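You operate a simulated robot arm through the tools that you are given. There is no shell and no other tool.

The job below is to be done with a simulated robot arm. You get a single attempt, and the scene is never put back.

JOB
Soap the cloth, rub the soot off the lamp glass and cover the soap tin.
Fine: put the cloth back. What is to be rubbed or washed off counts as gone when no trace of it is left.

It is judged by the outcome, as a careful person would: the job done as asked, and still so three seconds after it is handed in. It fails if anything else is knocked over, pushed out of place, dropped, spilled or broken. Lids that push on must go on centred and level and be pressed home; caps that screw on are set level and turned clockwise until they are tight. Flat cloth is picked up by pressing the open fingertips on it (5 to 10 N) and closing them slowly along it; thin cloth reads only 2 to 8 mm in the jaws.

ROBOT AND FRAMES
A 7-joint arm with a two-finger parallel gripper, fixed in place. Base frame: the origin is at the foot of the arm, x ahead of it, y to its left, z up; the work surface is at about z = 0. Units: m, rad, N and s.
With the tool pointing down near the work surface it reaches from about 0.26 to 0.68 m from the base axis. Its first joint turns from -2.897 to 2.897 rad. Payload 2.5 kg.
The tool frame sits at the grasp point between the pads (the TCP): z along the fingers, y along the line on which they close. The tips reach 0.03 m beyond it. Largest opening 0.094 m; finger width 0.028, thickness 0.01; the body of the gripper, 0.05 by 0.096 m, starts 0.055 m behind the TCP.
Orientation is told as [roll, pitch, yaw] about the base's x, y, z axes, in that order, counted from this pose: with the fingers straight down and closing along the base's y, the tool's x points along the base's -x, its y along +y and its z along -z.

CONTROLS
- The arm moves only by the tool apply_moves. Its argument "moves" is a list that holds one entry, the list of rows, each a list of 7 numbers: the shift along the base's x, y, z in m, then the turn, a rotation vector about the base's x, y, z in rad, then the finger opening in m, from 0 to 0.094. In form: [[[x, y, z, rx, ry, rz, claw], ...]]. A call has 1 to 20 rows; each row shifts and turns the commanded pose from where the row before left it. Rows are played at 5 a second. More than 0.05 m and 0.15 rad between two rows, or a gripper value outside its range, and nothing of the call is played. A pose out of reach is approached as far as the arm can. The call stops where the force on the tool passes 40 N (or 10 N more than at its start, if that is more) or the arm is blocked; 0.2 s more then pass. The fingers move at their own pace (about 0.072 m/s each) and stop on an object; they squeeze with about 26 N. The grip force told is the motor's: it shows also when the fingers shut on nothing. Time passes only in rows, and 0.2 s behind the last, so rows that do not move let the fingers close. The reply holds the time, the measured pose of the TCP, the force on the tool along the base axes, the opening and the grip force, in the units named above and with some noise, with the torque about the TCP (base axes, N m) and any sound that the robot's microphone picked up.
- Cameras (640 x 400 px; columns grow to the right, rows downward): "scene" is fixed at [0.0499, 0.5001, 0.6014]; the picture's right is [-0.67, -0.74, 0.00], its down [-0.48, 0.44, -0.76] and it looks along [0.56, -0.51, -0.65] (base axes); focal length 318 px, centre (320, 200). "wrist" rides on the gripper at [0.076, 0.014, -0.102] in the tool frame; the picture's right is [-0.18, 0.98, 0.00], its down [-0.75, -0.14, -0.64] and it looks along [-0.63, -0.12, 0.77] (tool axes); focal length 243 px, centre (320, 200).
- grab_frame(camera): a new picture of that camera. No time passes.
- measure_at(camera, pixels): there is no depth. For up to 12 entries [column, row, z] of the newest picture of that camera ("zoom" is the newest enlarged one), the place [x, y] in the base frame at which the ray of that pixel passes the height z, good to about 0.003 m. No time passes.
- zoom(camera, box): a new picture of the part [left, top, right, bottom] of that camera's present view, enlarged. No time passes.
- close_job(): hands the job in; it is judged then, once.

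Unless the task says otherwise, let go and move clear before handing in.

The tools are called after "Emit:" as name(argument=value, ...) on one line, values as JSON. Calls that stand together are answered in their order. apply_moves: Moves the arm, as the interface text tells. Its arguments: {"type":"object","properties":{"moves":{"type":"array","items":{"type":"array","items":{"type":"array","items":{"type":"number"}}}}},"required":["moves"]} The other tools are called the same way: grab_frame (camera) takes a picture; measure_at (camera, pixels) gives the place at which the rays of pixels pass given heights; zoom (camera, box) takes an enlarged picture of a part of a camera's view; close_job () hands the job in.

At the start:

```text
time: 0.0
ee_pos: [0.5077, 0.1366, 0.3315]
tcp_rot: [0.0, 0.0, 0.0]
wrist_force: [-0.2, 0.3, -0.5]
ft_torque: [-0.01, 0.01, 0.0]
opening: 0.0941
grasp_force: 0.1
```

scene: 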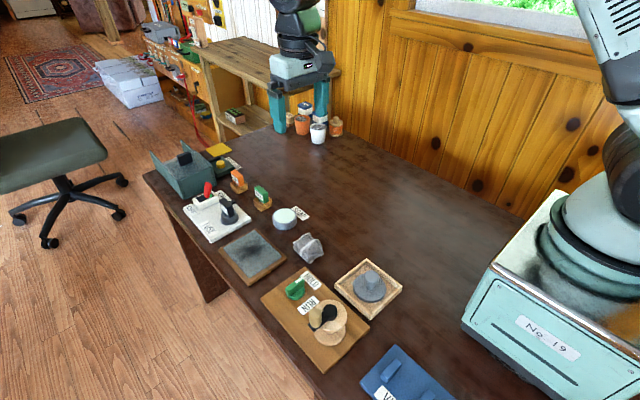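
wrist: 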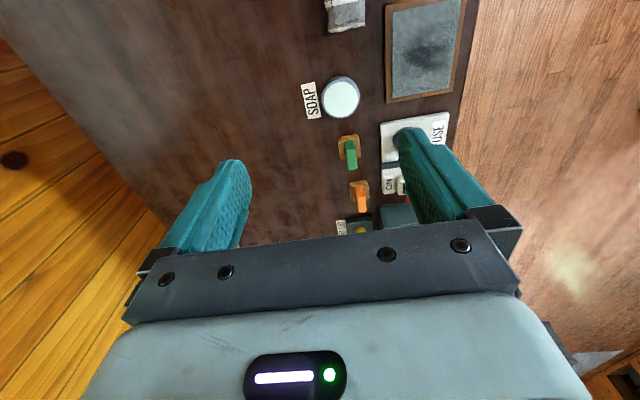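

The scene picture shows a soap tin near (285,217), a grey crumpled cloth near (308,246), a sooty glass plate near (252,255) and a lid with knob in a tray near (370,285). I'll zoom in for detail.

Emit:
zoom(camera="scene", box=[200, 180, 360, 290])

Emit:
zoom(camera="scene", box=[250, 240, 460, 400])

Emit:
zoom(camera="scene", box=[140, 130, 300, 250])

Emit:
zoom(camera="wrist", box=[280, 0, 480, 130])

```text
3.64 times, centred on (280, 235) of scene
```

zoom: 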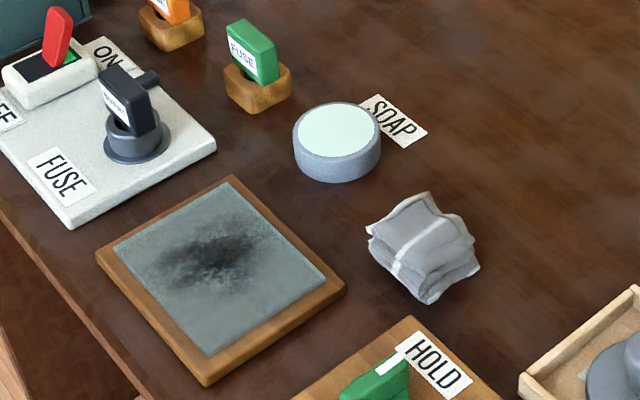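

```text
2.50 times, centred on (355, 320) of scene
```

zoom: 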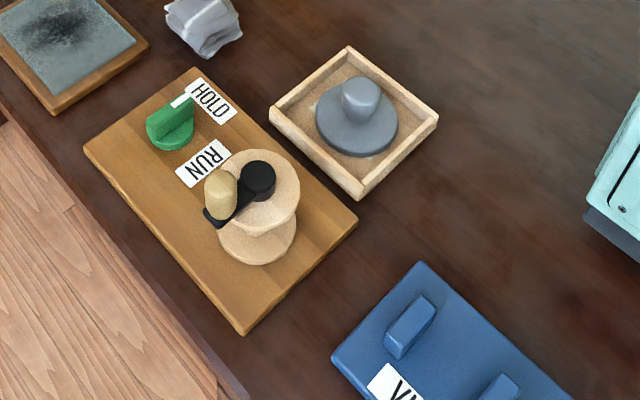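

```text
3.33 times, centred on (220, 190) of scene
```

zoom: 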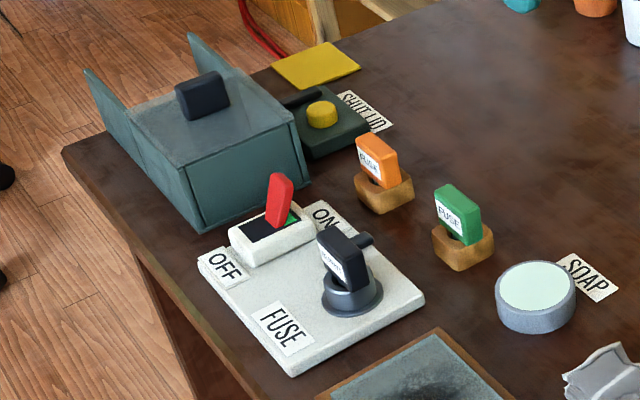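

```text
3.08 times, centred on (380, 65) of wrist
```

zoom: 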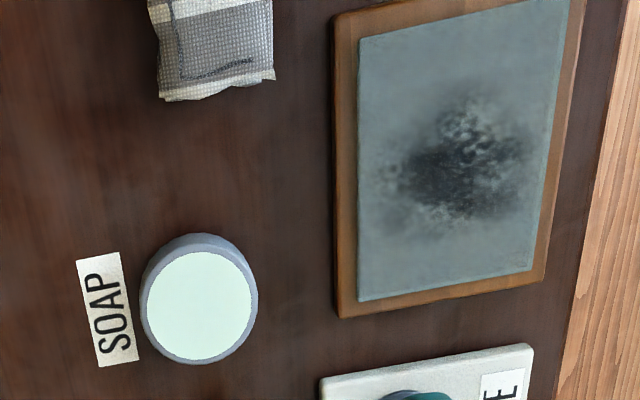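

The zooms show the soap tin open (top at about (285,216)), the cloth as a folded wad, the soot on a framed pane, and the lid with a knob in a tray at about (370,285). I'll measure these at plausible heights.

Emit:
measure_at(camera="scene", pixels=[[284.7, 216.3, 0.03], [284.7, 216.3, 0.02], [284.7, 229, 0.0], [308, 246, 0.02], [308, 257, 0.0], [370, 278, 0.03], [370, 290, 0.01], [256, 250, 0.01], [372, 298, 0.0], [340, 282, 0.02], [403, 288, 0.02], [367, 319, 0.02]])

Emit:
measure_at(camera="wrist", pixels=[[341, 98, 0.03], [341, 98, 0.02], [348, 14, 0.02], [392, 95, 0.01], [442, 87, 0.01], [392, 12, 0.01], [323, 98, 0.03], [360, 98, 0.03], [341, 79, 0.03], [341, 116, 0.03]])

```text
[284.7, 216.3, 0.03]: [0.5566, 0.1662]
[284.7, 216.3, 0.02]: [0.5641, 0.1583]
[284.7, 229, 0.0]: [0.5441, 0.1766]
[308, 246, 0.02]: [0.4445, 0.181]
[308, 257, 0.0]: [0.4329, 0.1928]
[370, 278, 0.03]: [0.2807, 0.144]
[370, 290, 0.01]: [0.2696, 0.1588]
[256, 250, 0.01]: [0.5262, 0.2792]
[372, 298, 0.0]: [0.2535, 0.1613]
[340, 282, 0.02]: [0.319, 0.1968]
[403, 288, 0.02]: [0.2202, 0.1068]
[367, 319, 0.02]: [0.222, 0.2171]
```

```text
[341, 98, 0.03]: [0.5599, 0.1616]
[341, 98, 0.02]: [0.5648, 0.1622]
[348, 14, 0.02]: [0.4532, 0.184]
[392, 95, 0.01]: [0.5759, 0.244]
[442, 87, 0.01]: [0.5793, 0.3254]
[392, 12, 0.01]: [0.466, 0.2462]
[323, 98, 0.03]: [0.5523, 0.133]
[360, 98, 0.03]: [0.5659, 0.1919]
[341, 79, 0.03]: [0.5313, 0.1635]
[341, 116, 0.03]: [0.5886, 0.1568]
```

Both cameras agree: tin near (0.558,0.164), cloth near (0.448,0.184), pane centre near (0.52,0.28), lid near (0.27,0.15). I'll move above the cloth for a close look.

Emit:
apply_moves(moves=[[[-0.016, 0.012, -0.035, 0, 0, 0, 0.094], [-0.016, 0.012, -0.035, 0, 0, 0, 0.094], [-0.016, 0.012, -0.035, 0, 0, 0, 0.094], [-0.016, 0.012, -0.035, 0, 0, 0, 0.094], [0, 0, 0, 0, 0, 0, 0.094]]])

Emit:
grab_frame(camera="wrist")

Emit:
grab_frame(camera="scene")

```text
time: 1.2
ee_pos: [0.4415, 0.1854, 0.19]
tcp_rot: [0.0, 0.0, 0.001]
wrist_force: [-0.6, 0.2, 0.1]
ft_torque: [0.0, 0.02, 0.02]
opening: 0.0938
grasp_force: 0.0
```

```text
taken
```

wrist: 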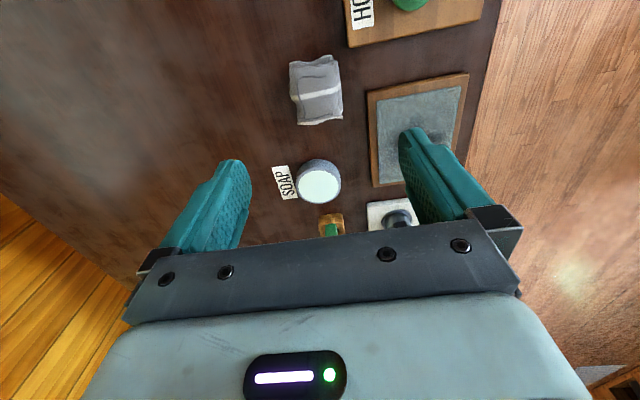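

```text
taken
```

scene: 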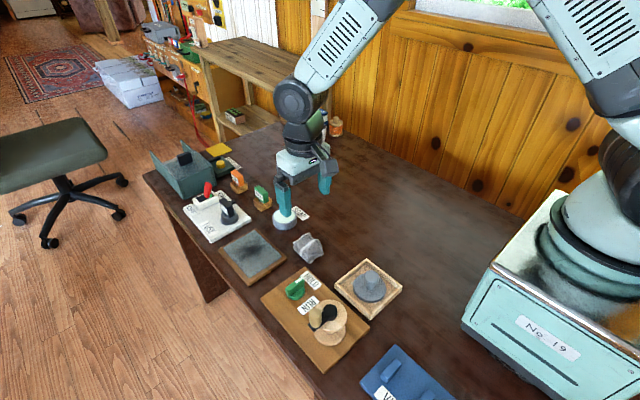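

Emit:
zoom(camera="wrist", box=[260, 40, 480, 210])

Emit:
zoom(camera="scene", box=[270, 215, 350, 270])

```text
2.35 times, centred on (370, 125) of wrist
```

zoom: 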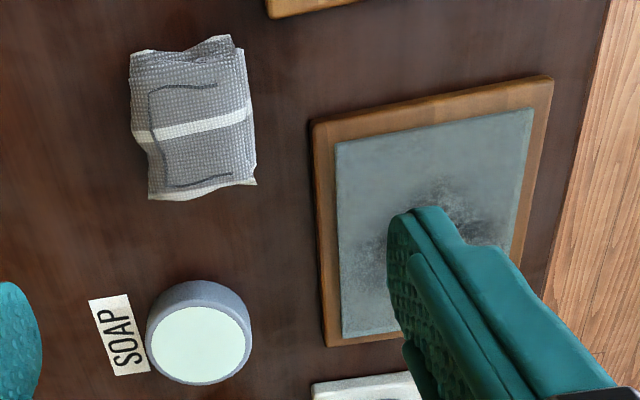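

```text
7.27 times, centred on (310, 242) of scene
```

zoom: 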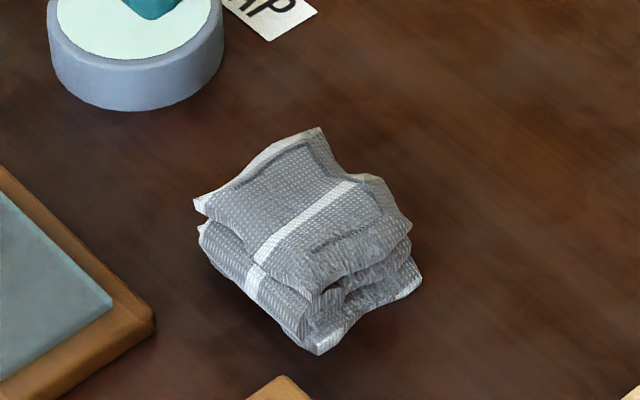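

The cloth at zoom (130-255, 40-200) is a thick folded pad, longer along x and narrower along y. I'll measure its corners and the pane's edges.

Emit:
measure_at(camera="wrist", pixels=[[314, 66, 0.03], [291, 92, 0.02], [343, 90, 0.02], [316, 57, 0.03], [319, 122, 0.02], [317, 95, 0.03], [301, 188, 0.03], [340, 188, 0.03], [322, 170, 0.03], [318, 203, 0.03], [319, 187, 0.03], [319, 187, 0.025]])

Emit:
measure_at(camera="scene", pixels=[[313, 228.5, 0.03], [295, 242, 0.03], [323, 255, 0.0], [310, 260, 0.0], [296, 248, 0.0], [310, 240, 0.03], [310, 240, 0.02], [324, 248, 0.02]])

Emit:
measure_at(camera="wrist", pixels=[[376, 101, 0.01], [460, 87, 0.01], [379, 183, 0.01], [368, 93, 0.01], [467, 75, 0.01], [374, 187, 0.01]])

```text
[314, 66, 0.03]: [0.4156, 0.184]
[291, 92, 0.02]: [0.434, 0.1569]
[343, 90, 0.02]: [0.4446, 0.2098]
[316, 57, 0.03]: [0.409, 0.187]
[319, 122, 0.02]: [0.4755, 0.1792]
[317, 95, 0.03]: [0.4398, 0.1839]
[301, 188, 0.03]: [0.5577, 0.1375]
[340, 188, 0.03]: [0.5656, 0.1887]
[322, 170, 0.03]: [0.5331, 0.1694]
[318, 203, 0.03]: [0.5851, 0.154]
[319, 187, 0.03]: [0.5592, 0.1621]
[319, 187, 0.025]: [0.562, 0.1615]
```

```text
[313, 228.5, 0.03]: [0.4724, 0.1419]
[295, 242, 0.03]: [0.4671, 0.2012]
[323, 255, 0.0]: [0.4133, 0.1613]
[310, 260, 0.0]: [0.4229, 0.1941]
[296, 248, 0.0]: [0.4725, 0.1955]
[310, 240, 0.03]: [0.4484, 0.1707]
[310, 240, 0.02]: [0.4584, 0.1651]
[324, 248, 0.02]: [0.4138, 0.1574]
```

```text
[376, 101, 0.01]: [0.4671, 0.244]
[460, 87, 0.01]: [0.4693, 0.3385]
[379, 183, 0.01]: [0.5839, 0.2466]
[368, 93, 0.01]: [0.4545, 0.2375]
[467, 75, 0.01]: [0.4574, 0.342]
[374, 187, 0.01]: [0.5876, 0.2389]
```

The pad spans about x 0.413–0.475, y 0.157–0.208, height about 0.03. I'll come down in steps with a narrower opening so the fingers clear the pane frame at y≈0.238.

Emit:
apply_moves(moves=[[[0, -0.0005, -0.03, 0, 0, 0, 0.078], [0, -0.0005, -0.03, 0, 0, 0, 0.078], [0, -0.0005, -0.03, 0, 0, 0, 0.078], [0, 0, 0, 0, 0, 0, 0.078]]])

Emit:
grab_frame(camera="wrist")

Emit:
zoom(camera="scene", box=[230, 170, 390, 280])

```text
time: 2.2
ee_pos: [0.4403, 0.1832, 0.101]
tcp_rot: [0.001, -0.002, 0.0]
wrist_force: [1.0, -0.8, -0.5]
ft_torque: [0.0, -0.05, 0.03]
opening: 0.078
grasp_force: 0.0
```

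```text
taken
```

wrist: 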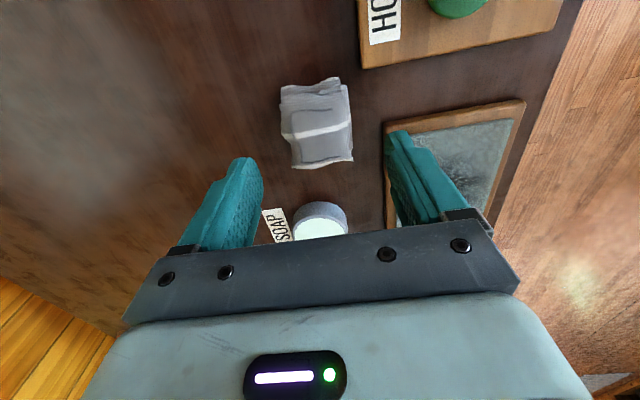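

```text
3.64 times, centred on (310, 225) of scene
```

zoom: 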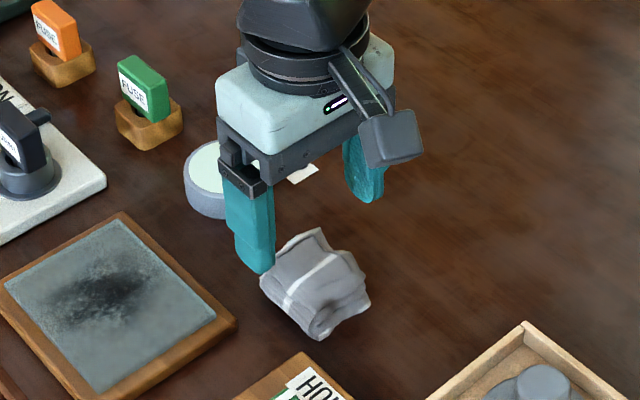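

The cloth is seen at wrist (280-352, 78-170), centred between the fingers. I'll re-measure it from this closer view.

Emit:
measure_at(camera="wrist", pixels=[[318, 128, 0.03], [283, 125, 0.025], [353, 125, 0.025], [294, 166, 0.02], [352, 158, 0.02], [283, 90, 0.03], [345, 88, 0.03], [310, 78, 0.0], [387, 135, 0.01], [386, 122, 0.015]])

```text
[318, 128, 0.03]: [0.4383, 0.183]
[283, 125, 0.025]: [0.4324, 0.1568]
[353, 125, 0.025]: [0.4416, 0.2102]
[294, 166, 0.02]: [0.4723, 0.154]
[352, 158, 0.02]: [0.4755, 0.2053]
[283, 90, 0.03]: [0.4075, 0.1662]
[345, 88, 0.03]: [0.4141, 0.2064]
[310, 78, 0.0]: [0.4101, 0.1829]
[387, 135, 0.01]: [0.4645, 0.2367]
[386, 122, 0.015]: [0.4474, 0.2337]
```

The cloth centre is about (0.441,0.182). I'll descend so the tips are about 12 mm above the table, then close slowly.

Emit:
apply_moves(moves=[[[0, -0.001, -0.02, 0, 0, 0, 0.072], [0, 0, -0.02, 0, 0, 0, 0.072], [0, 0, -0.01, 0, 0, 0, 0.072], [0, 0, -0.007, 0, 0, 0, 0.072], [0, 0, 0, 0, 0, 0, 0.072]]])

Emit:
zoom(camera="scene", box=[260, 190, 360, 270])

Emit:
grab_frame(camera="wrist")

```text
time: 3.4
ee_pos: [0.4417, 0.1815, 0.045]
tcp_rot: [0.0, 0.0, 0.0]
wrist_force: [0.8, 1.1, 0.7]
ft_torque: [0.0, 0.0, 0.0]
opening: 0.0718
grasp_force: 0.1
```

```text
5.00 times, centred on (310, 230) of scene
```

zoom: 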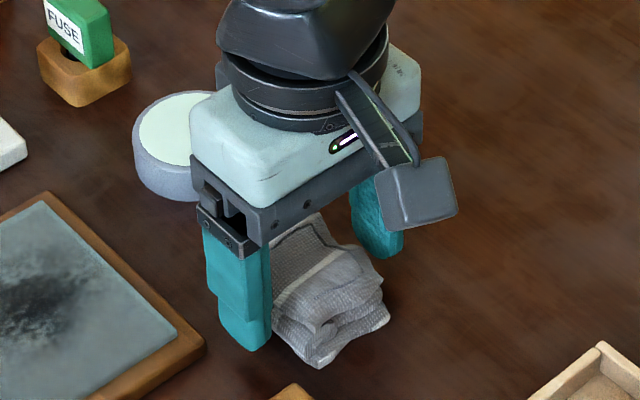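

```text
taken
```

wrist: 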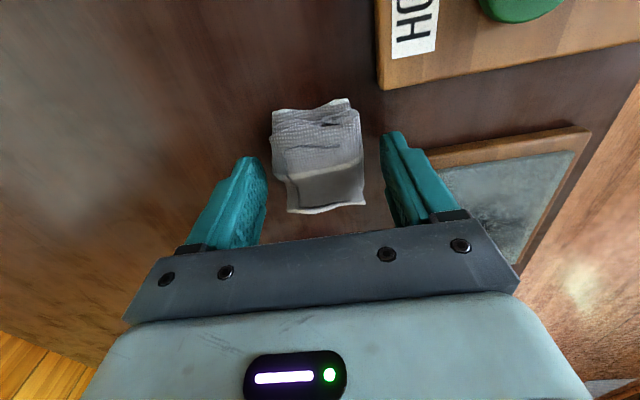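

The cloth sits centred between the fingers, with the tips about 15 mm up. I'll lower a touch and close gently.

Emit:
apply_moves(moves=[[[0, 0, -0.003, 0, 0, 0, 0.065], [0, 0, 0, 0, 0, 0, 0.057], [0, 0, 0, 0, 0, 0, 0.05], [0, 0, 0, 0, 0, 0, 0.044], [0, 0, 0, 0, 0, 0, 0.038], [0, 0, 0, 0, 0, 0, 0.032], [0, 0, 0, 0, 0, 0, 0.032]]])

Emit:
grab_frame(camera="wrist")

Emit:
zoom(camera="scene", box=[260, 190, 360, 270])

```text
time: 5.0
ee_pos: [0.4424, 0.1821, 0.0426]
tcp_rot: [-0.001, 0.001, -0.001]
wrist_force: [0.0, 0.3, -0.1]
ft_torque: [0.0, 0.02, 0.06]
opening: 0.0446
grasp_force: 25.6
```

```text
taken
```

wrist: 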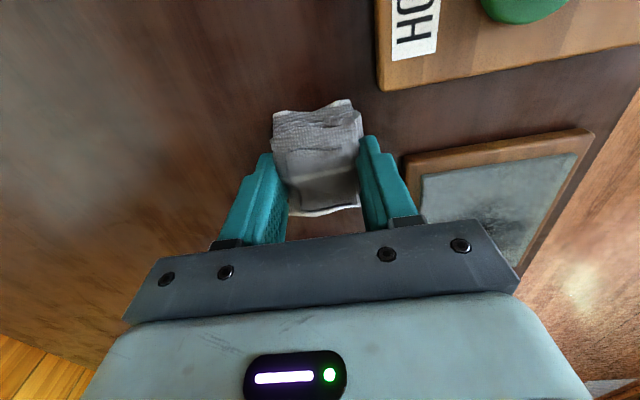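

```text
5.00 times, centred on (310, 230) of scene
```

zoom: 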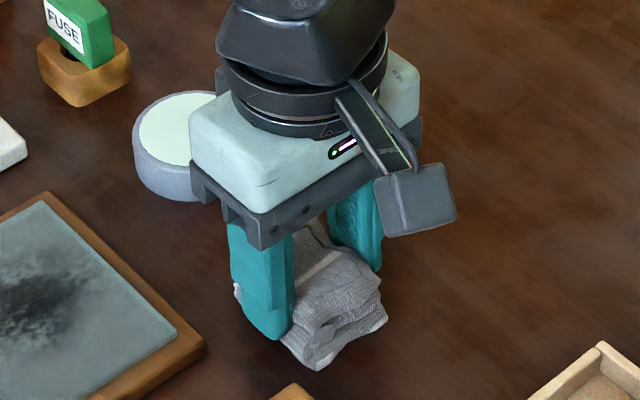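

The jaws stopped at 44.6 mm with 25.6 N, so the cloth is held. I'll lift it straight up.

Emit:
apply_moves(moves=[[[0, 0, 0.01, 0, 0, 0, 0.03], [0, 0, 0.02, 0, 0, 0, 0.03], [0, 0, 0.025, 0, 0, 0, 0.03], [0, 0, 0.025, 0, 0, 0, 0.03], [0, 0, 0, 0, 0, 0, 0.03]]])

Emit:
grab_frame(camera="wrist")

Emit:
zoom(camera="scene", box=[220, 150, 380, 270])

```text
time: 6.2
ee_pos: [0.4415, 0.1822, 0.1223]
tcp_rot: [0.0, 0.0, 0.001]
wrist_force: [-0.3, -0.7, -0.7]
ft_torque: [-0.02, 0.0, -0.01]
opening: 0.0443
grasp_force: 26.0
```

```text
taken
```

wrist: 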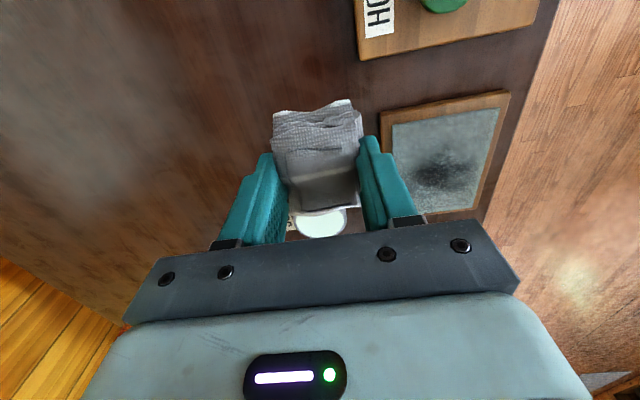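

```text
3.33 times, centred on (300, 210) of scene
```

zoom: 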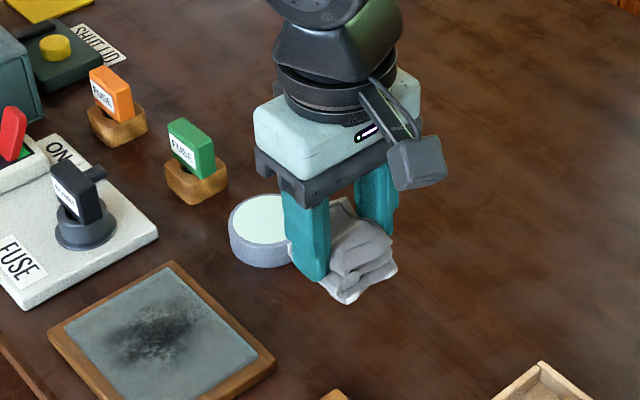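

The cloth lifted cleanly, and its bottom hangs about 0.043 below the TCP. I'll re-measure the soap and nearby fuse blocks from the present views before moving over the tin.

Emit:
measure_at(camera="scene", pixels=[[279, 226, 0.0], [278.5, 205, 0.0], [278, 216, 0.03], [277, 193, 0.05], [248, 183, 0.05], [244, 221, 0.045]])

Emit:
zoom(camera="wrist", box=[250, 90, 400, 250])

```text
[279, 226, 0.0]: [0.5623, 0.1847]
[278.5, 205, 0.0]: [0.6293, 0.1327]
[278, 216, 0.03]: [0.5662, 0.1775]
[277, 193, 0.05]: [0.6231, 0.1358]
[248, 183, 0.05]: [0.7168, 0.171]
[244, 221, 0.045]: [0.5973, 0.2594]
```

```text
2.50 times, centred on (325, 170) of wrist
```

zoom: 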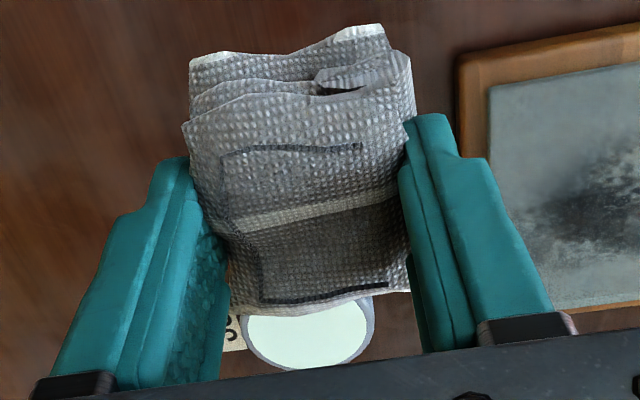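

The pane soot and soap are visible past the cloth; the green fuse block lies beyond the tin. I'll carry the cloth over the tin at a safe height and look.

Emit:
apply_moves(moves=[[[0.03, -0.005, 0, 0, 0, 0, 0.03], [0.03, -0.005, 0, 0, 0, 0, 0.03], [0.03, -0.005, 0, 0, 0, 0, 0.03], [0.027, -0.005, -0.01, 0, 0, 0, 0.03], [0, 0, -0.01, 0, 0, 0, 0.03], [0, 0, 0, 0, 0, 0, 0.03]]])

Emit:
zoom(camera="scene", box=[210, 150, 350, 260])

Emit:
grab_frame(camera="wrist")

Emit:
measure_at(camera="scene", pixels=[[262, 206, 0.0], [262, 190, 0.045]])

```text
time: 7.6
ee_pos: [0.5603, 0.1626, 0.1005]
tcp_rot: [-0.001, 0.0, -0.002]
wrist_force: [-0.2, -0.9, 0.3]
ft_torque: [-0.01, -0.03, -0.04]
opening: 0.0446
grasp_force: 26.0
```

```text
3.64 times, centred on (280, 205) of scene
```

zoom: 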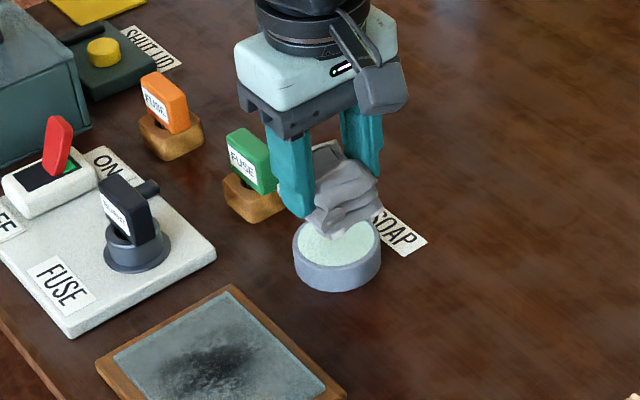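

```text
taken
```

wrist: 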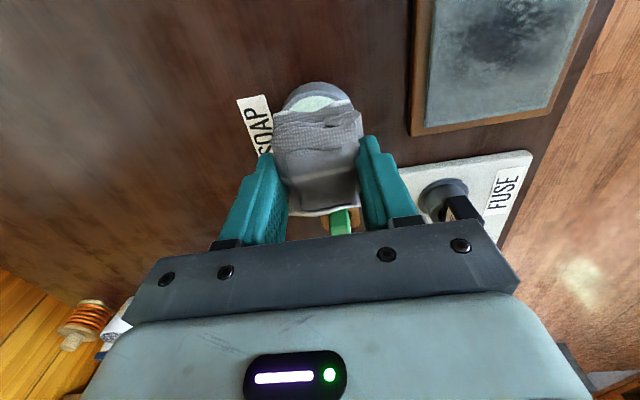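

```text
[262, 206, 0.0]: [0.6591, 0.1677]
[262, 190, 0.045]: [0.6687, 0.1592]
```

The cloth is over the tin at z 0.10 and the tin's centre lines up by measurement. I'll descend in small steps watching the force.

Emit:
apply_moves(moves=[[[0, 0, -0.008, 0, 0, 0, 0.03], [0, 0, -0.006, 0, 0, 0, 0.03], [0, 0, -0.003, 0, 0, 0, 0.03], [0, 0, -0.003, 0, 0, 0, 0.03], [0, 0, 0, 0, 0, 0, 0.03]]])

Emit:
zoom(camera="scene", box=[240, 180, 330, 250])

```text
time: 8.8
ee_pos: [0.5606, 0.1624, 0.0826]
tcp_rot: [0.001, -0.001, 0.0]
wrist_force: [-0.6, 1.0, 0.0]
ft_torque: [-0.02, 0.04, -0.05]
opening: 0.0446
grasp_force: 25.6
```

```text
5.71 times, centred on (285, 215) of scene
```

zoom: 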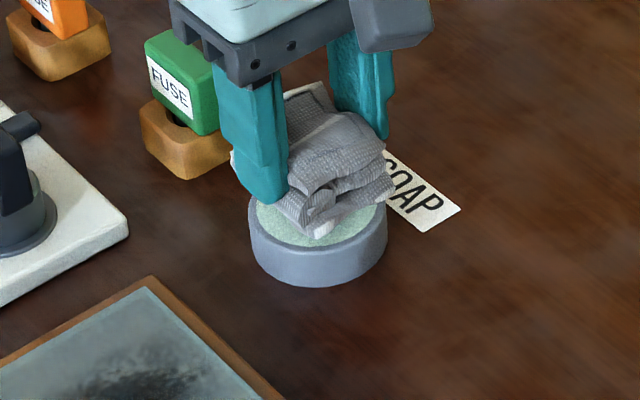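

The cloth hovers just above the soap with no force yet. I'll continue down in 1.5 mm steps.

Emit:
apply_moves(moves=[[[0, 0, -0.002, 0, 0, 0, 0.03], [0, 0, -0.002, 0, 0, 0, 0.03], [0, 0, -0.002, 0, 0, 0, 0.03], [0, 0, -0.002, 0, 0, 0, 0.03], [0, 0, 0, 0, 0, 0, 0.03]]])

```text
time: 10.0
ee_pos: [0.559, 0.1609, 0.0745]
tcp_rot: [0.0, -0.002, 0.001]
wrist_force: [-0.7, -1.0, -0.3]
ft_torque: [-0.01, -0.02, 0.0]
opening: 0.0447
grasp_force: 25.7
```

Emit:
apply_moves(moves=[[[0, 0, -0.0015, 0, 0, 0, 0.03], [0, 0, -0.0015, 0, 0, 0, 0.03], [0, 0, 0, 0, 0, 0, 0.03]]])

Emit:
zoom(camera="scene", box=[240, 180, 330, 250])

```text
time: 10.8
ee_pos: [0.559, 0.1611, 0.0711]
tcp_rot: [0.0, 0.0, -0.001]
wrist_force: [0.8, 0.4, 0.2]
ft_torque: [0.04, 0.02, 0.03]
opening: 0.0445
grasp_force: 26.3
```

```text
5.71 times, centred on (285, 215) of scene
```

zoom: 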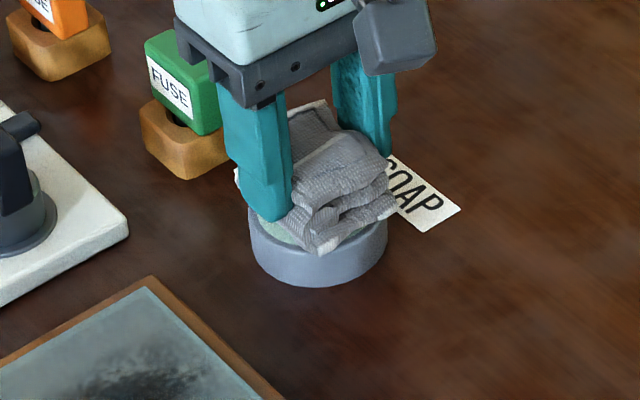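

No contact force yet at z 0.071, though the cloth is right above the soap. I'll keep stepping down.

Emit:
apply_moves(moves=[[[0, 0, -0.0015, 0, 0, 0, 0.03], [0, 0, -0.0015, 0, 0, 0, 0.03], [0, 0, 0, 0, 0, 0, 0.03]]])

```text
time: 11.6
ee_pos: [0.5602, 0.1627, 0.0674]
tcp_rot: [-0.001, 0.001, 0.002]
wrist_force: [0.5, 0.8, 0.0]
ft_torque: [-0.01, -0.03, 0.0]
opening: 0.0447
grasp_force: 26.3
```

Emit:
apply_moves(moves=[[[0, 0, -0.0015, 0, 0, 0, 0.03], [0, 0, -0.0015, 0, 0, 0, 0.03], [0, 0, 0, 0, 0, 0, 0.03]]])

Emit:
zoom(camera="scene", box=[240, 180, 330, 250])

```text
time: 12.4
ee_pos: [0.5592, 0.1619, 0.0637]
tcp_rot: [-0.001, 0.0, 0.0]
wrist_force: [-0.6, 0.7, -0.2]
ft_torque: [-0.04, 0.05, 0.02]
opening: 0.0443
grasp_force: 25.6
```

```text
5.71 times, centred on (285, 215) of scene
```

zoom: 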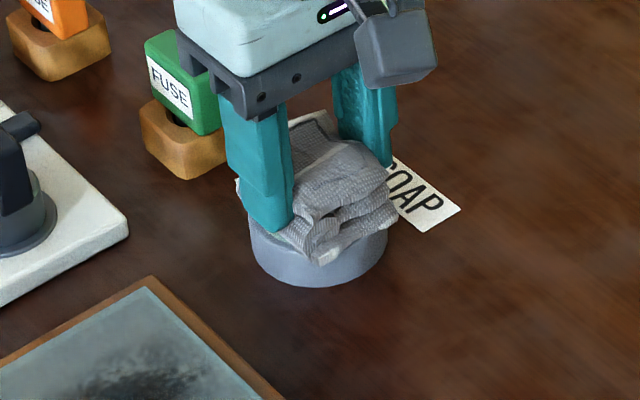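

Still no contact (cloth bottom at roughly 0.021). I'll continue in 1 mm steps.

Emit:
apply_moves(moves=[[[0, 0, -0.001, 0, 0, 0, 0.03], [0, 0, -0.001, 0, 0, 0, 0.03], [0, 0, 0, 0, 0, 0, 0.03]]])

```text
time: 13.2
ee_pos: [0.5588, 0.1617, 0.0633]
tcp_rot: [-0.001, -0.003, -0.001]
wrist_force: [-4.9, -1.6, 13.2]
ft_torque: [-0.04, 0.14, -0.03]
opening: 0.0448
grasp_force: 26.1
```

Contact: 13 N upward at z 0.063. I'll ease off slightly and check the tin hasn't moved.

Emit:
apply_moves(moves=[[[0, 0, 0.0008, 0, 0, 0, 0.03], [0, 0, 0, 0, 0, 0, 0.03]]])

Emit:
zoom(camera="scene", box=[240, 180, 330, 250])

Emit:
grab_frame(camera="wrist")

```text
time: 13.8
ee_pos: [0.5597, 0.1609, 0.0643]
tcp_rot: [-0.001, -0.002, -0.001]
wrist_force: [4.4, -0.3, 4.9]
ft_torque: [-0.01, -0.19, 0.02]
opening: 0.0446
grasp_force: 26.1
```

```text
5.71 times, centred on (285, 215) of scene
```

zoom: 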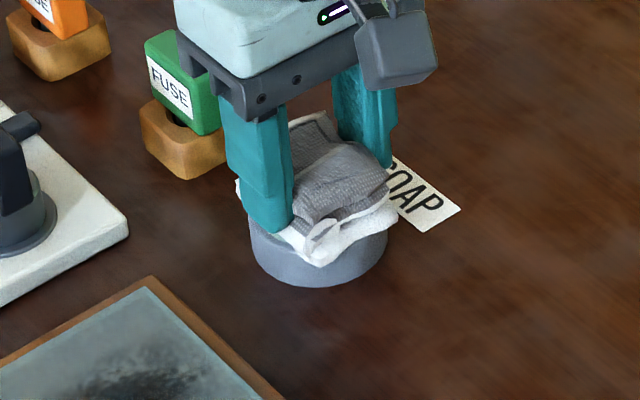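

```text
taken
```

wrist: 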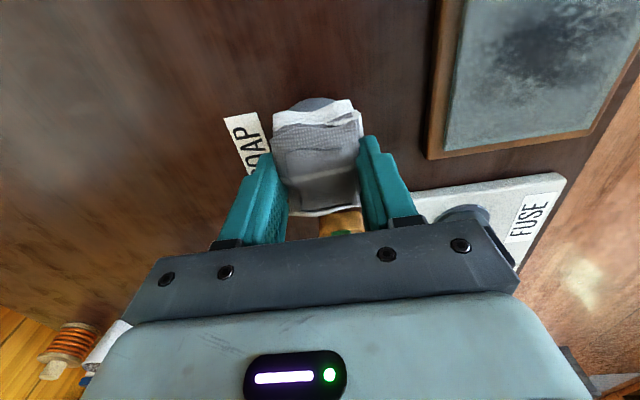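

The lower half of the cloth has turned white with soap, and the tin has not moved (its base at zoom (318,286) as before). I'll hold briefly, then lift straight up.

Emit:
apply_moves(moves=[[[0, 0, 0, 0, 0, 0, 0.03], [0, 0, 0, 0, 0, 0, 0.03], [0, 0, 0.005, 0, 0, 0, 0.03], [0, 0, 0.015, 0, 0, 0, 0.03], [0, 0, 0.025, 0, 0, 0, 0.03], [0, 0, 0, 0, 0, 0, 0.03]]])

Emit:
zoom(camera="scene", box=[200, 160, 340, 290])

Emit:
grab_frame(camera="wrist")

```text
time: 15.2
ee_pos: [0.5593, 0.1628, 0.1088]
tcp_rot: [-0.001, -0.001, -0.001]
wrist_force: [1.0, -0.6, -0.4]
ft_torque: [0.01, 0.0, 0.03]
opening: 0.0447
grasp_force: 26.1
```

```text
3.08 times, centred on (270, 225) of scene
```

zoom: 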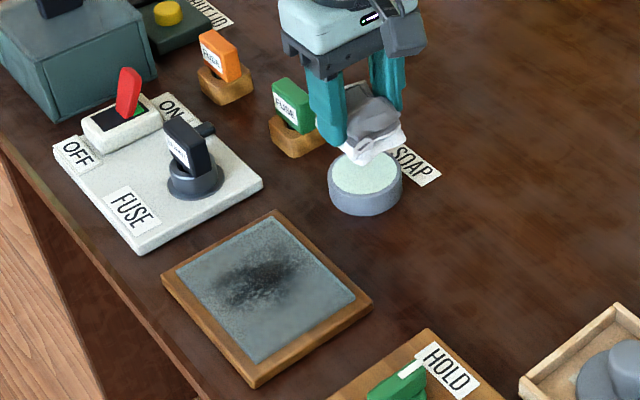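

```text
taken
```

wrist: 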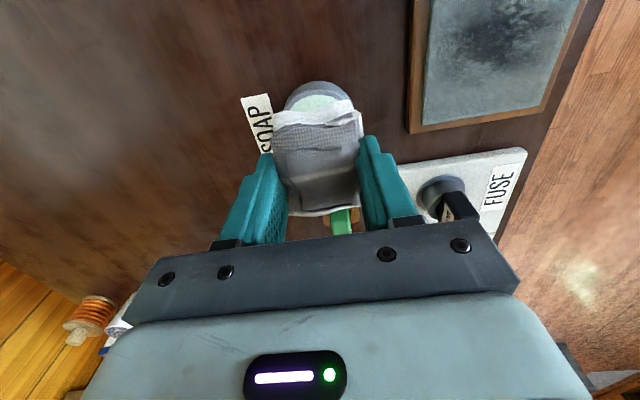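

The cloth bottom is soapy and the tin is where it was (zoom (365,182)). Now I'll measure the pane's corners, the soot patch, and the switch board next to it.

Emit:
measure_at(camera="scene", pixels=[[255, 232, 0.012], [281.7, 256.5, 0.012], [249.5, 277.6, 0.012], [223, 254, 0.012]])

Emit:
zoom(camera="scene", box=[210, 220, 300, 290])

Emit:
measure_at(camera="zoom", pixels=[[285, 80, 0.012], [450, 210, 0.012], [240, 360, 0.012], [90, 220, 0.012]])

```text
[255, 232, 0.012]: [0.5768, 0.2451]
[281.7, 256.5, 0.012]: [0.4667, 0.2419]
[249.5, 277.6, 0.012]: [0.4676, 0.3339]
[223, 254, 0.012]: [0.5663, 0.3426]
```

```text
5.71 times, centred on (255, 255) of scene
```

zoom: 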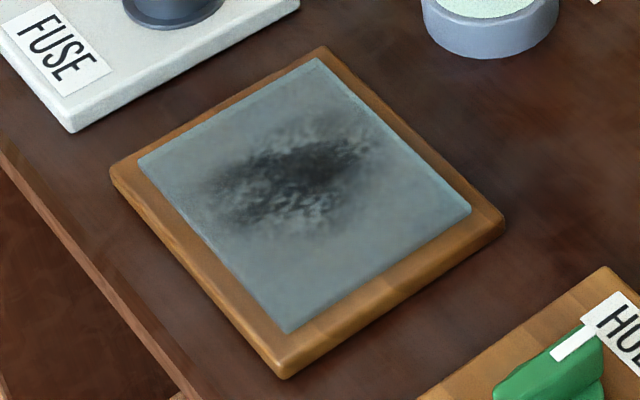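

```text
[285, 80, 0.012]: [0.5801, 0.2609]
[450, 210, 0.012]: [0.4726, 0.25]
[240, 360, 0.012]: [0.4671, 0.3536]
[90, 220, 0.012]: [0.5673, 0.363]
```

The pane is a glass plate lying on a board, with soot spanning zoom about (180-410, 100-245). I'll measure the soot's bounds.

Emit:
measure_at(camera="zoom", pixels=[[300, 85, 0.015], [400, 140, 0.015], [420, 180, 0.015], [300, 245, 0.015], [180, 215, 0.015], [170, 185, 0.015], [300, 170, 0.015], [318, 62, 0.015], [468, 210, 0.015], [287, 330, 0.015], [141, 160, 0.015]])

```text
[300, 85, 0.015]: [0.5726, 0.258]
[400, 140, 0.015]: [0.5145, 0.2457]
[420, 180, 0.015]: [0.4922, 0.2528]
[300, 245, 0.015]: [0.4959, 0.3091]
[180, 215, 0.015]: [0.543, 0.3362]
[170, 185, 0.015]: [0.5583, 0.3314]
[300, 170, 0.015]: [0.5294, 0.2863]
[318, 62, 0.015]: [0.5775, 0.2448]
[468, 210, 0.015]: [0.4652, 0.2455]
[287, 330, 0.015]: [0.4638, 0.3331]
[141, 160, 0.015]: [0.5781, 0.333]
```

Soot is centred near (0.527,0.288). I'll carry the cloth over there and descend to just above the glass.

Emit:
apply_moves(moves=[[[-0.008, 0.0315, 0, 0, 0, 0, 0.03], [-0.008, 0.0315, 0, 0, 0, 0, 0.03], [-0.008, 0.0315, 0, 0, 0, 0, 0.03], [-0.008, 0.0315, 0, 0, 0, 0, 0.03], [0, 0, -0.02, 0, 0, 0, 0.03], [0, 0, -0.02, 0, 0, 0, 0.03], [0, 0, 0, 0, 0, 0, 0.03]]])

Emit:
zoom(camera="scene", box=[200, 190, 320, 290])

Emit:
grab_frame(camera="wrist")

```text
time: 16.8
ee_pos: [0.5288, 0.2886, 0.07]
tcp_rot: [0.0, -0.001, 0.001]
wrist_force: [-0.5, -0.3, -0.8]
ft_torque: [-0.02, 0.01, 0.03]
opening: 0.0446
grasp_force: 26.2
```

```text
4.00 times, centred on (260, 240) of scene
```

zoom: 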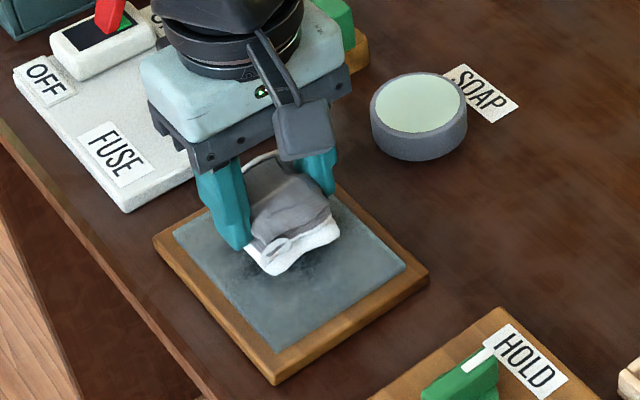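

```text
taken
```

wrist: 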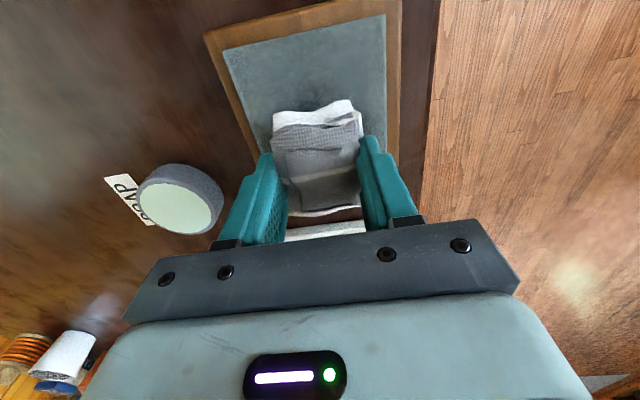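

The cloth hangs above the soot, clear of the fuse board. I'll descend in small steps to contact.

Emit:
apply_moves(moves=[[[0, 0, -0.004, 0, 0, 0, 0.03], [0, 0, -0.003, 0, 0, 0, 0.03], [0, 0, -0.002, 0, 0, 0, 0.03], [0, 0, 0, 0, 0, 0, 0.03]]])

```text
time: 17.8
ee_pos: [0.5281, 0.2882, 0.0591]
tcp_rot: [-0.001, 0.0, 0.0]
wrist_force: [-0.9, 0.5, -0.6]
ft_torque: [0.01, 0.0, 0.01]
opening: 0.0445
grasp_force: 25.8
```

Emit:
apply_moves(moves=[[[0, 0, -0.0015, 0, 0, 0, 0.03], [0, 0, -0.0015, 0, 0, 0, 0.03], [0, 0, 0, 0, 0, 0, 0.03]]])

```text
time: 18.6
ee_pos: [0.5292, 0.2884, 0.0582]
tcp_rot: [0.002, -0.003, 0.0]
wrist_force: [-8.5, -5.5, 28.3]
ft_torque: [-0.28, 0.53, -0.01]
opening: 0.0446
grasp_force: 25.8
```

Contact came at z≈0.0585 with 28 N, which is more than I want. I'll ease up about 2 mm.

Emit:
apply_moves(moves=[[[0, 0, 0.002, 0, 0, 0, 0.03], [0, 0, 0, 0, 0, 0, 0.03]]])

Emit:
zoom(camera="scene", box=[200, 190, 320, 290])

```text
time: 19.2
ee_pos: [0.5282, 0.2869, 0.0589]
tcp_rot: [0.0, -0.003, 0.002]
wrist_force: [7.5, 2.8, 9.5]
ft_torque: [0.09, -0.2, -0.03]
opening: 0.0446
grasp_force: 26.1
```

```text
4.00 times, centred on (260, 240) of scene
```

zoom: 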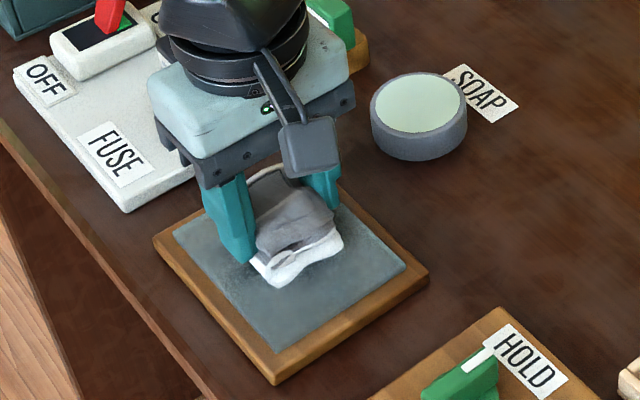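

The force is now 9.5 N and the pane board is unmoved (corners still at zoom (428,280) and (275,385)). I'll try a gentle stroke and check again.

Emit:
apply_moves(moves=[[[0, -0.01, 0, 0, 0, 0, 0.03], [0, -0.01, 0, 0, 0, 0, 0.03], [0, 0.01, 0, 0, 0, 0, 0.03], [0, 0.01, 0, 0, 0, 0, 0.03], [0, 0.01, 0, 0, 0, 0, 0.03], [0, 0.01, 0, 0, 0, 0, 0.03], [0, 0, 0, 0, 0, 0, 0.03]]])

Emit:
zoom(camera="scene", box=[200, 190, 320, 290])

Emit:
grab_frame(camera="wrist")

```text
time: 20.8
ee_pos: [0.5286, 0.3072, 0.0582]
tcp_rot: [0.0, -0.002, 0.001]
wrist_force: [2.6, -9.6, 12.7]
ft_torque: [-0.35, -0.05, 0.03]
opening: 0.0448
grasp_force: 26.1
```

```text
4.00 times, centred on (260, 240) of scene
```

zoom: 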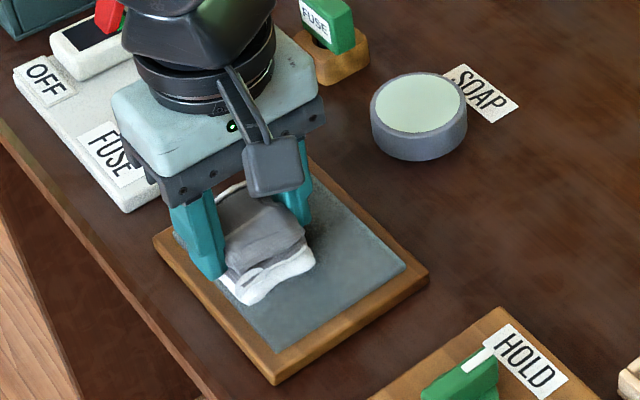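

```text
taken
```

wrist: 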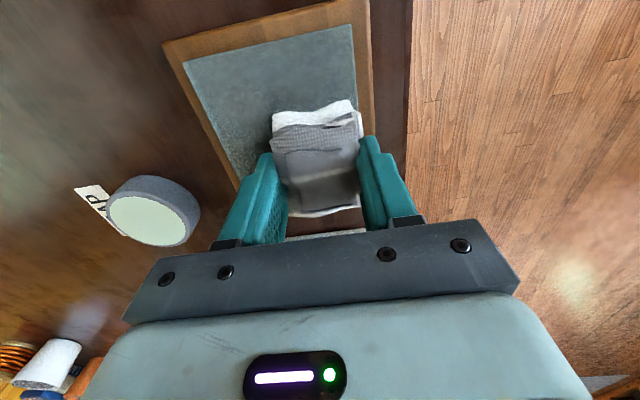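

The board stayed put and the glass behind the stroke looks cleaner. I'll continue with a serpentine of strokes at the same pressure.

Emit:
apply_moves(moves=[[[0.01, 0.003, 0, 0, 0, 0, 0.03], [0.01, 0.003, 0, 0, 0, 0, 0.03], [0, -0.012, 0, 0, 0, 0, 0.03], [0, -0.012, 0, 0, 0, 0, 0.03], [0, -0.012, 0, 0, 0, 0, 0.03], [0, -0.012, 0, 0, 0, 0, 0.03], [-0.014, 0, 0, 0, 0, 0, 0.03], [0, 0.012, 0, 0, 0, 0, 0.03], [0, 0.012, 0, 0, 0, 0, 0.03], [0, 0.012, 0, 0, 0, 0, 0.03], [0, 0.012, 0, 0, 0, 0, 0.03], [-0.014, 0, 0, 0, 0, 0, 0.03], [0, -0.012, 0, 0, 0, 0, 0.03], [0, -0.012, 0, 0, 0, 0, 0.03], [0, -0.012, 0, 0, 0, 0, 0.03], [0, -0.012, 0, 0, 0, 0, 0.03], [0, 0, 0, 0, 0, 0, 0.03]]])

Emit:
zoom(camera="scene", box=[200, 190, 320, 290])

Emit:
grab_frame(camera="wrist")

```text
time: 24.4
ee_pos: [0.5174, 0.2664, 0.0575]
tcp_rot: [-0.001, 0.0, -0.001]
wrist_force: [-0.8, 1.4, 2.8]
ft_torque: [0.08, -0.01, -0.01]
opening: 0.0445
grasp_force: 26.8
```

```text
4.00 times, centred on (260, 240) of scene
```

zoom: 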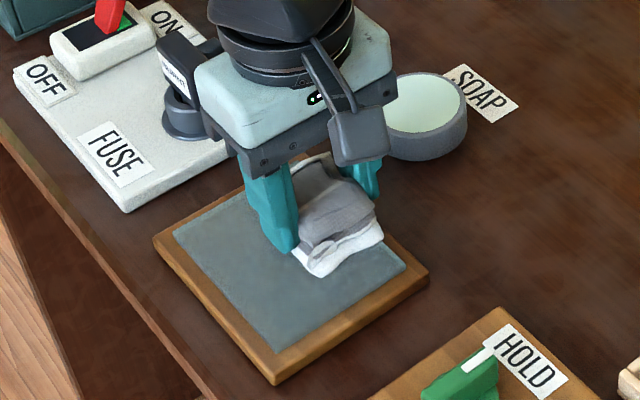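

```text
taken
```

wrist: 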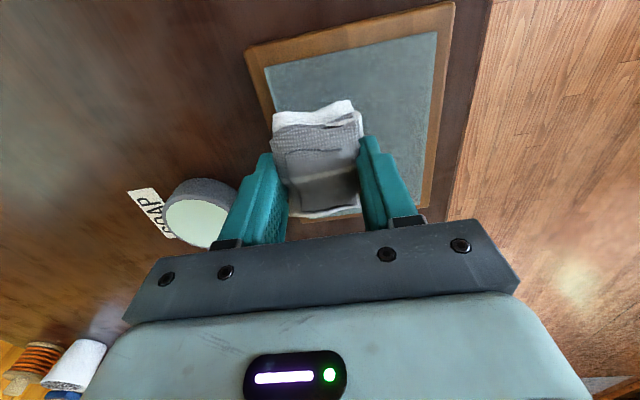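

Most soot is gone and the board is still in place; the force has eased to 2.8 N. I'll lower half a millimetre and cover the near part too.

Emit:
apply_moves(moves=[[[-0.014, 0, -0.0006, 0, 0, 0, 0.03], [0, 0.012, 0, 0, 0, 0, 0.03], [0, 0.012, 0, 0, 0, 0, 0.03], [0, 0.012, 0, 0, 0, 0, 0.03], [0, 0.012, 0, 0, 0, 0, 0.03], [-0.012, 0, 0, 0, 0, 0, 0.03], [0, -0.012, 0, 0, 0, 0, 0.03], [0, -0.012, 0, 0, 0, 0, 0.03], [0, -0.012, 0, 0, 0, 0, 0.03], [0, -0.012, 0, 0, 0, 0, 0.03], [0, 0, 0, 0, 0, 0, 0.03]]])

Emit:
zoom(camera="scene", box=[200, 190, 320, 290])

Emit:
grab_frame(camera="wrist")

```text
time: 26.8
ee_pos: [0.4936, 0.2674, 0.0587]
tcp_rot: [0.0, -0.001, -0.001]
wrist_force: [-0.2, 5.8, 10.0]
ft_torque: [0.3, 0.04, -0.03]
opening: 0.0447
grasp_force: 26.0
```

```text
4.00 times, centred on (260, 240) of scene
```

zoom: 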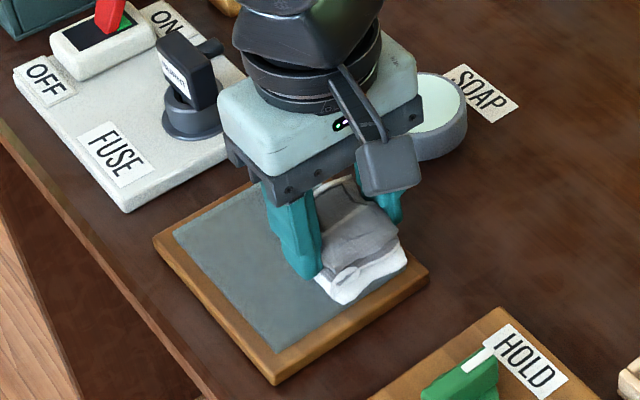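

```text
taken
```

wrist: 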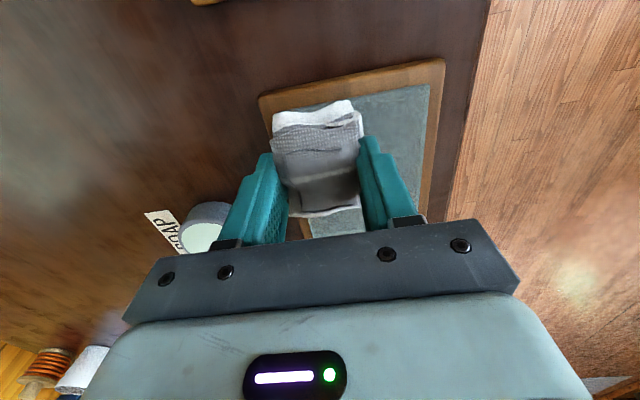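

The visible glass looks clear. I'll lift off and move back toward the cloth's place so the whole pane can be inspected.

Emit:
apply_moves(moves=[[[0, 0, 0.02, 0, 0, 0, 0.03], [0, 0, 0.035, 0, 0, 0, 0.03], [-0.012, -0.02, 0.02, 0, 0, 0, 0.03], [-0.019, -0.03, 0.02, 0, 0, 0, 0.03], [-0.019, -0.034, 0.0, 0, 0, 0, 0.03], [0, 0, 0, 0, 0, 0, 0.03]]])

Emit:
zoom(camera="scene", box=[205, 220, 300, 290])

Emit:
grab_frame(camera="wrist")

Emit:
zoom(camera="wrist", box=[360, 80, 520, 220])

```text
time: 28.2
ee_pos: [0.4415, 0.1823, 0.1549]
tcp_rot: [0.002, 0.0, 0.001]
wrist_force: [-0.5, 0.3, -0.3]
ft_torque: [0.0, 0.02, 0.01]
opening: 0.0444
grasp_force: 26.1
```

```text
5.71 times, centred on (252, 255) of scene
```

zoom: 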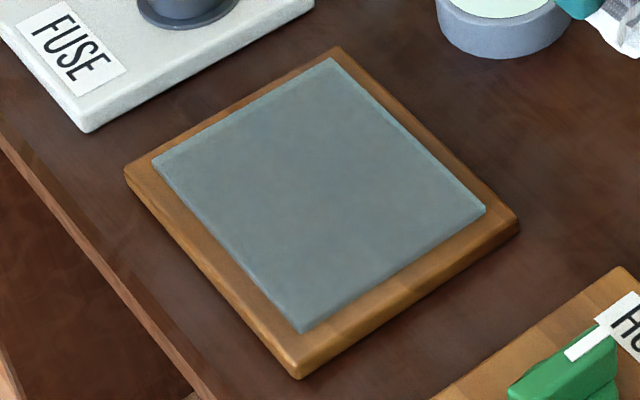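

```text
taken
```

wrist: 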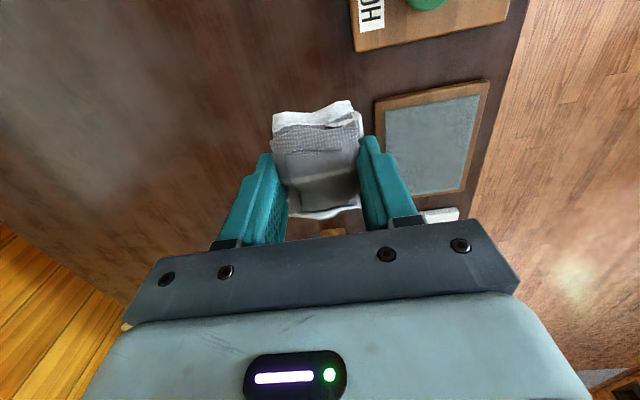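

```text
2.86 times, centred on (440, 150) of wrist
```

zoom: 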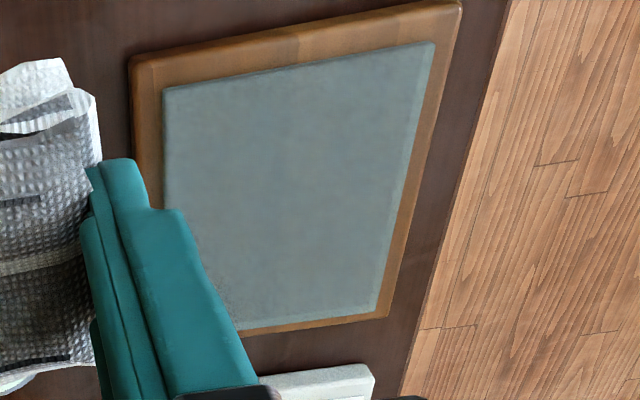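

The pane looks clear, but in the wrist zoom near (230,300) there may be faint speckle at the far-left corner. I'll zoom tighter on that corner.

Emit:
zoom(camera="scene", box=[235, 224, 275, 250])

Emit:
zoom(camera="scene", box=[222, 235, 287, 280])

Emit:
zoom(camera="wrist", box=[395, 150, 455, 200])

```text
15.38 times, centred on (255, 237) of scene
```

zoom: 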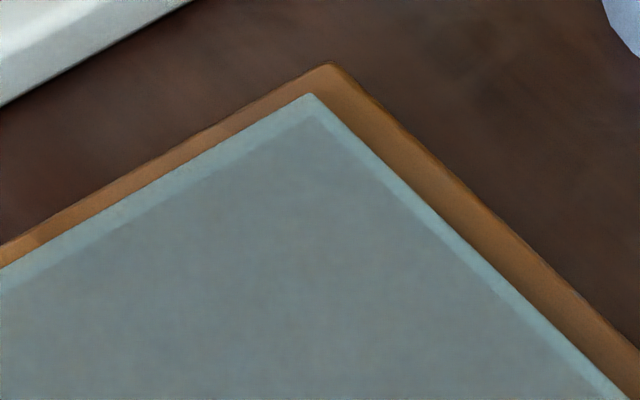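

```text
8.89 times, centred on (254, 258) of scene
```

zoom: 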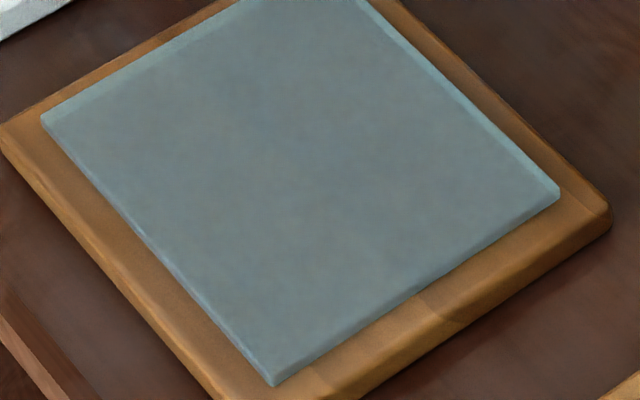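

```text
8.00 times, centred on (425, 175) of wrist
```

zoom: 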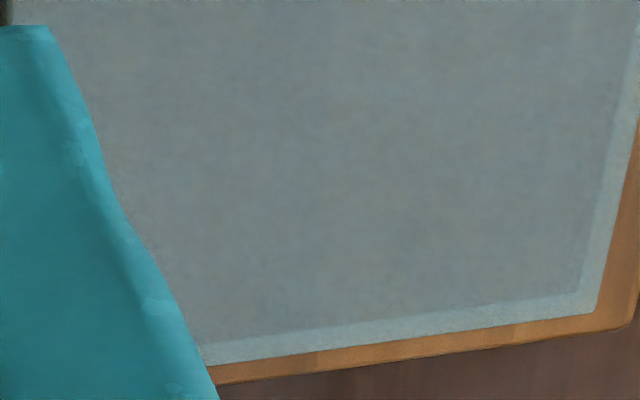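

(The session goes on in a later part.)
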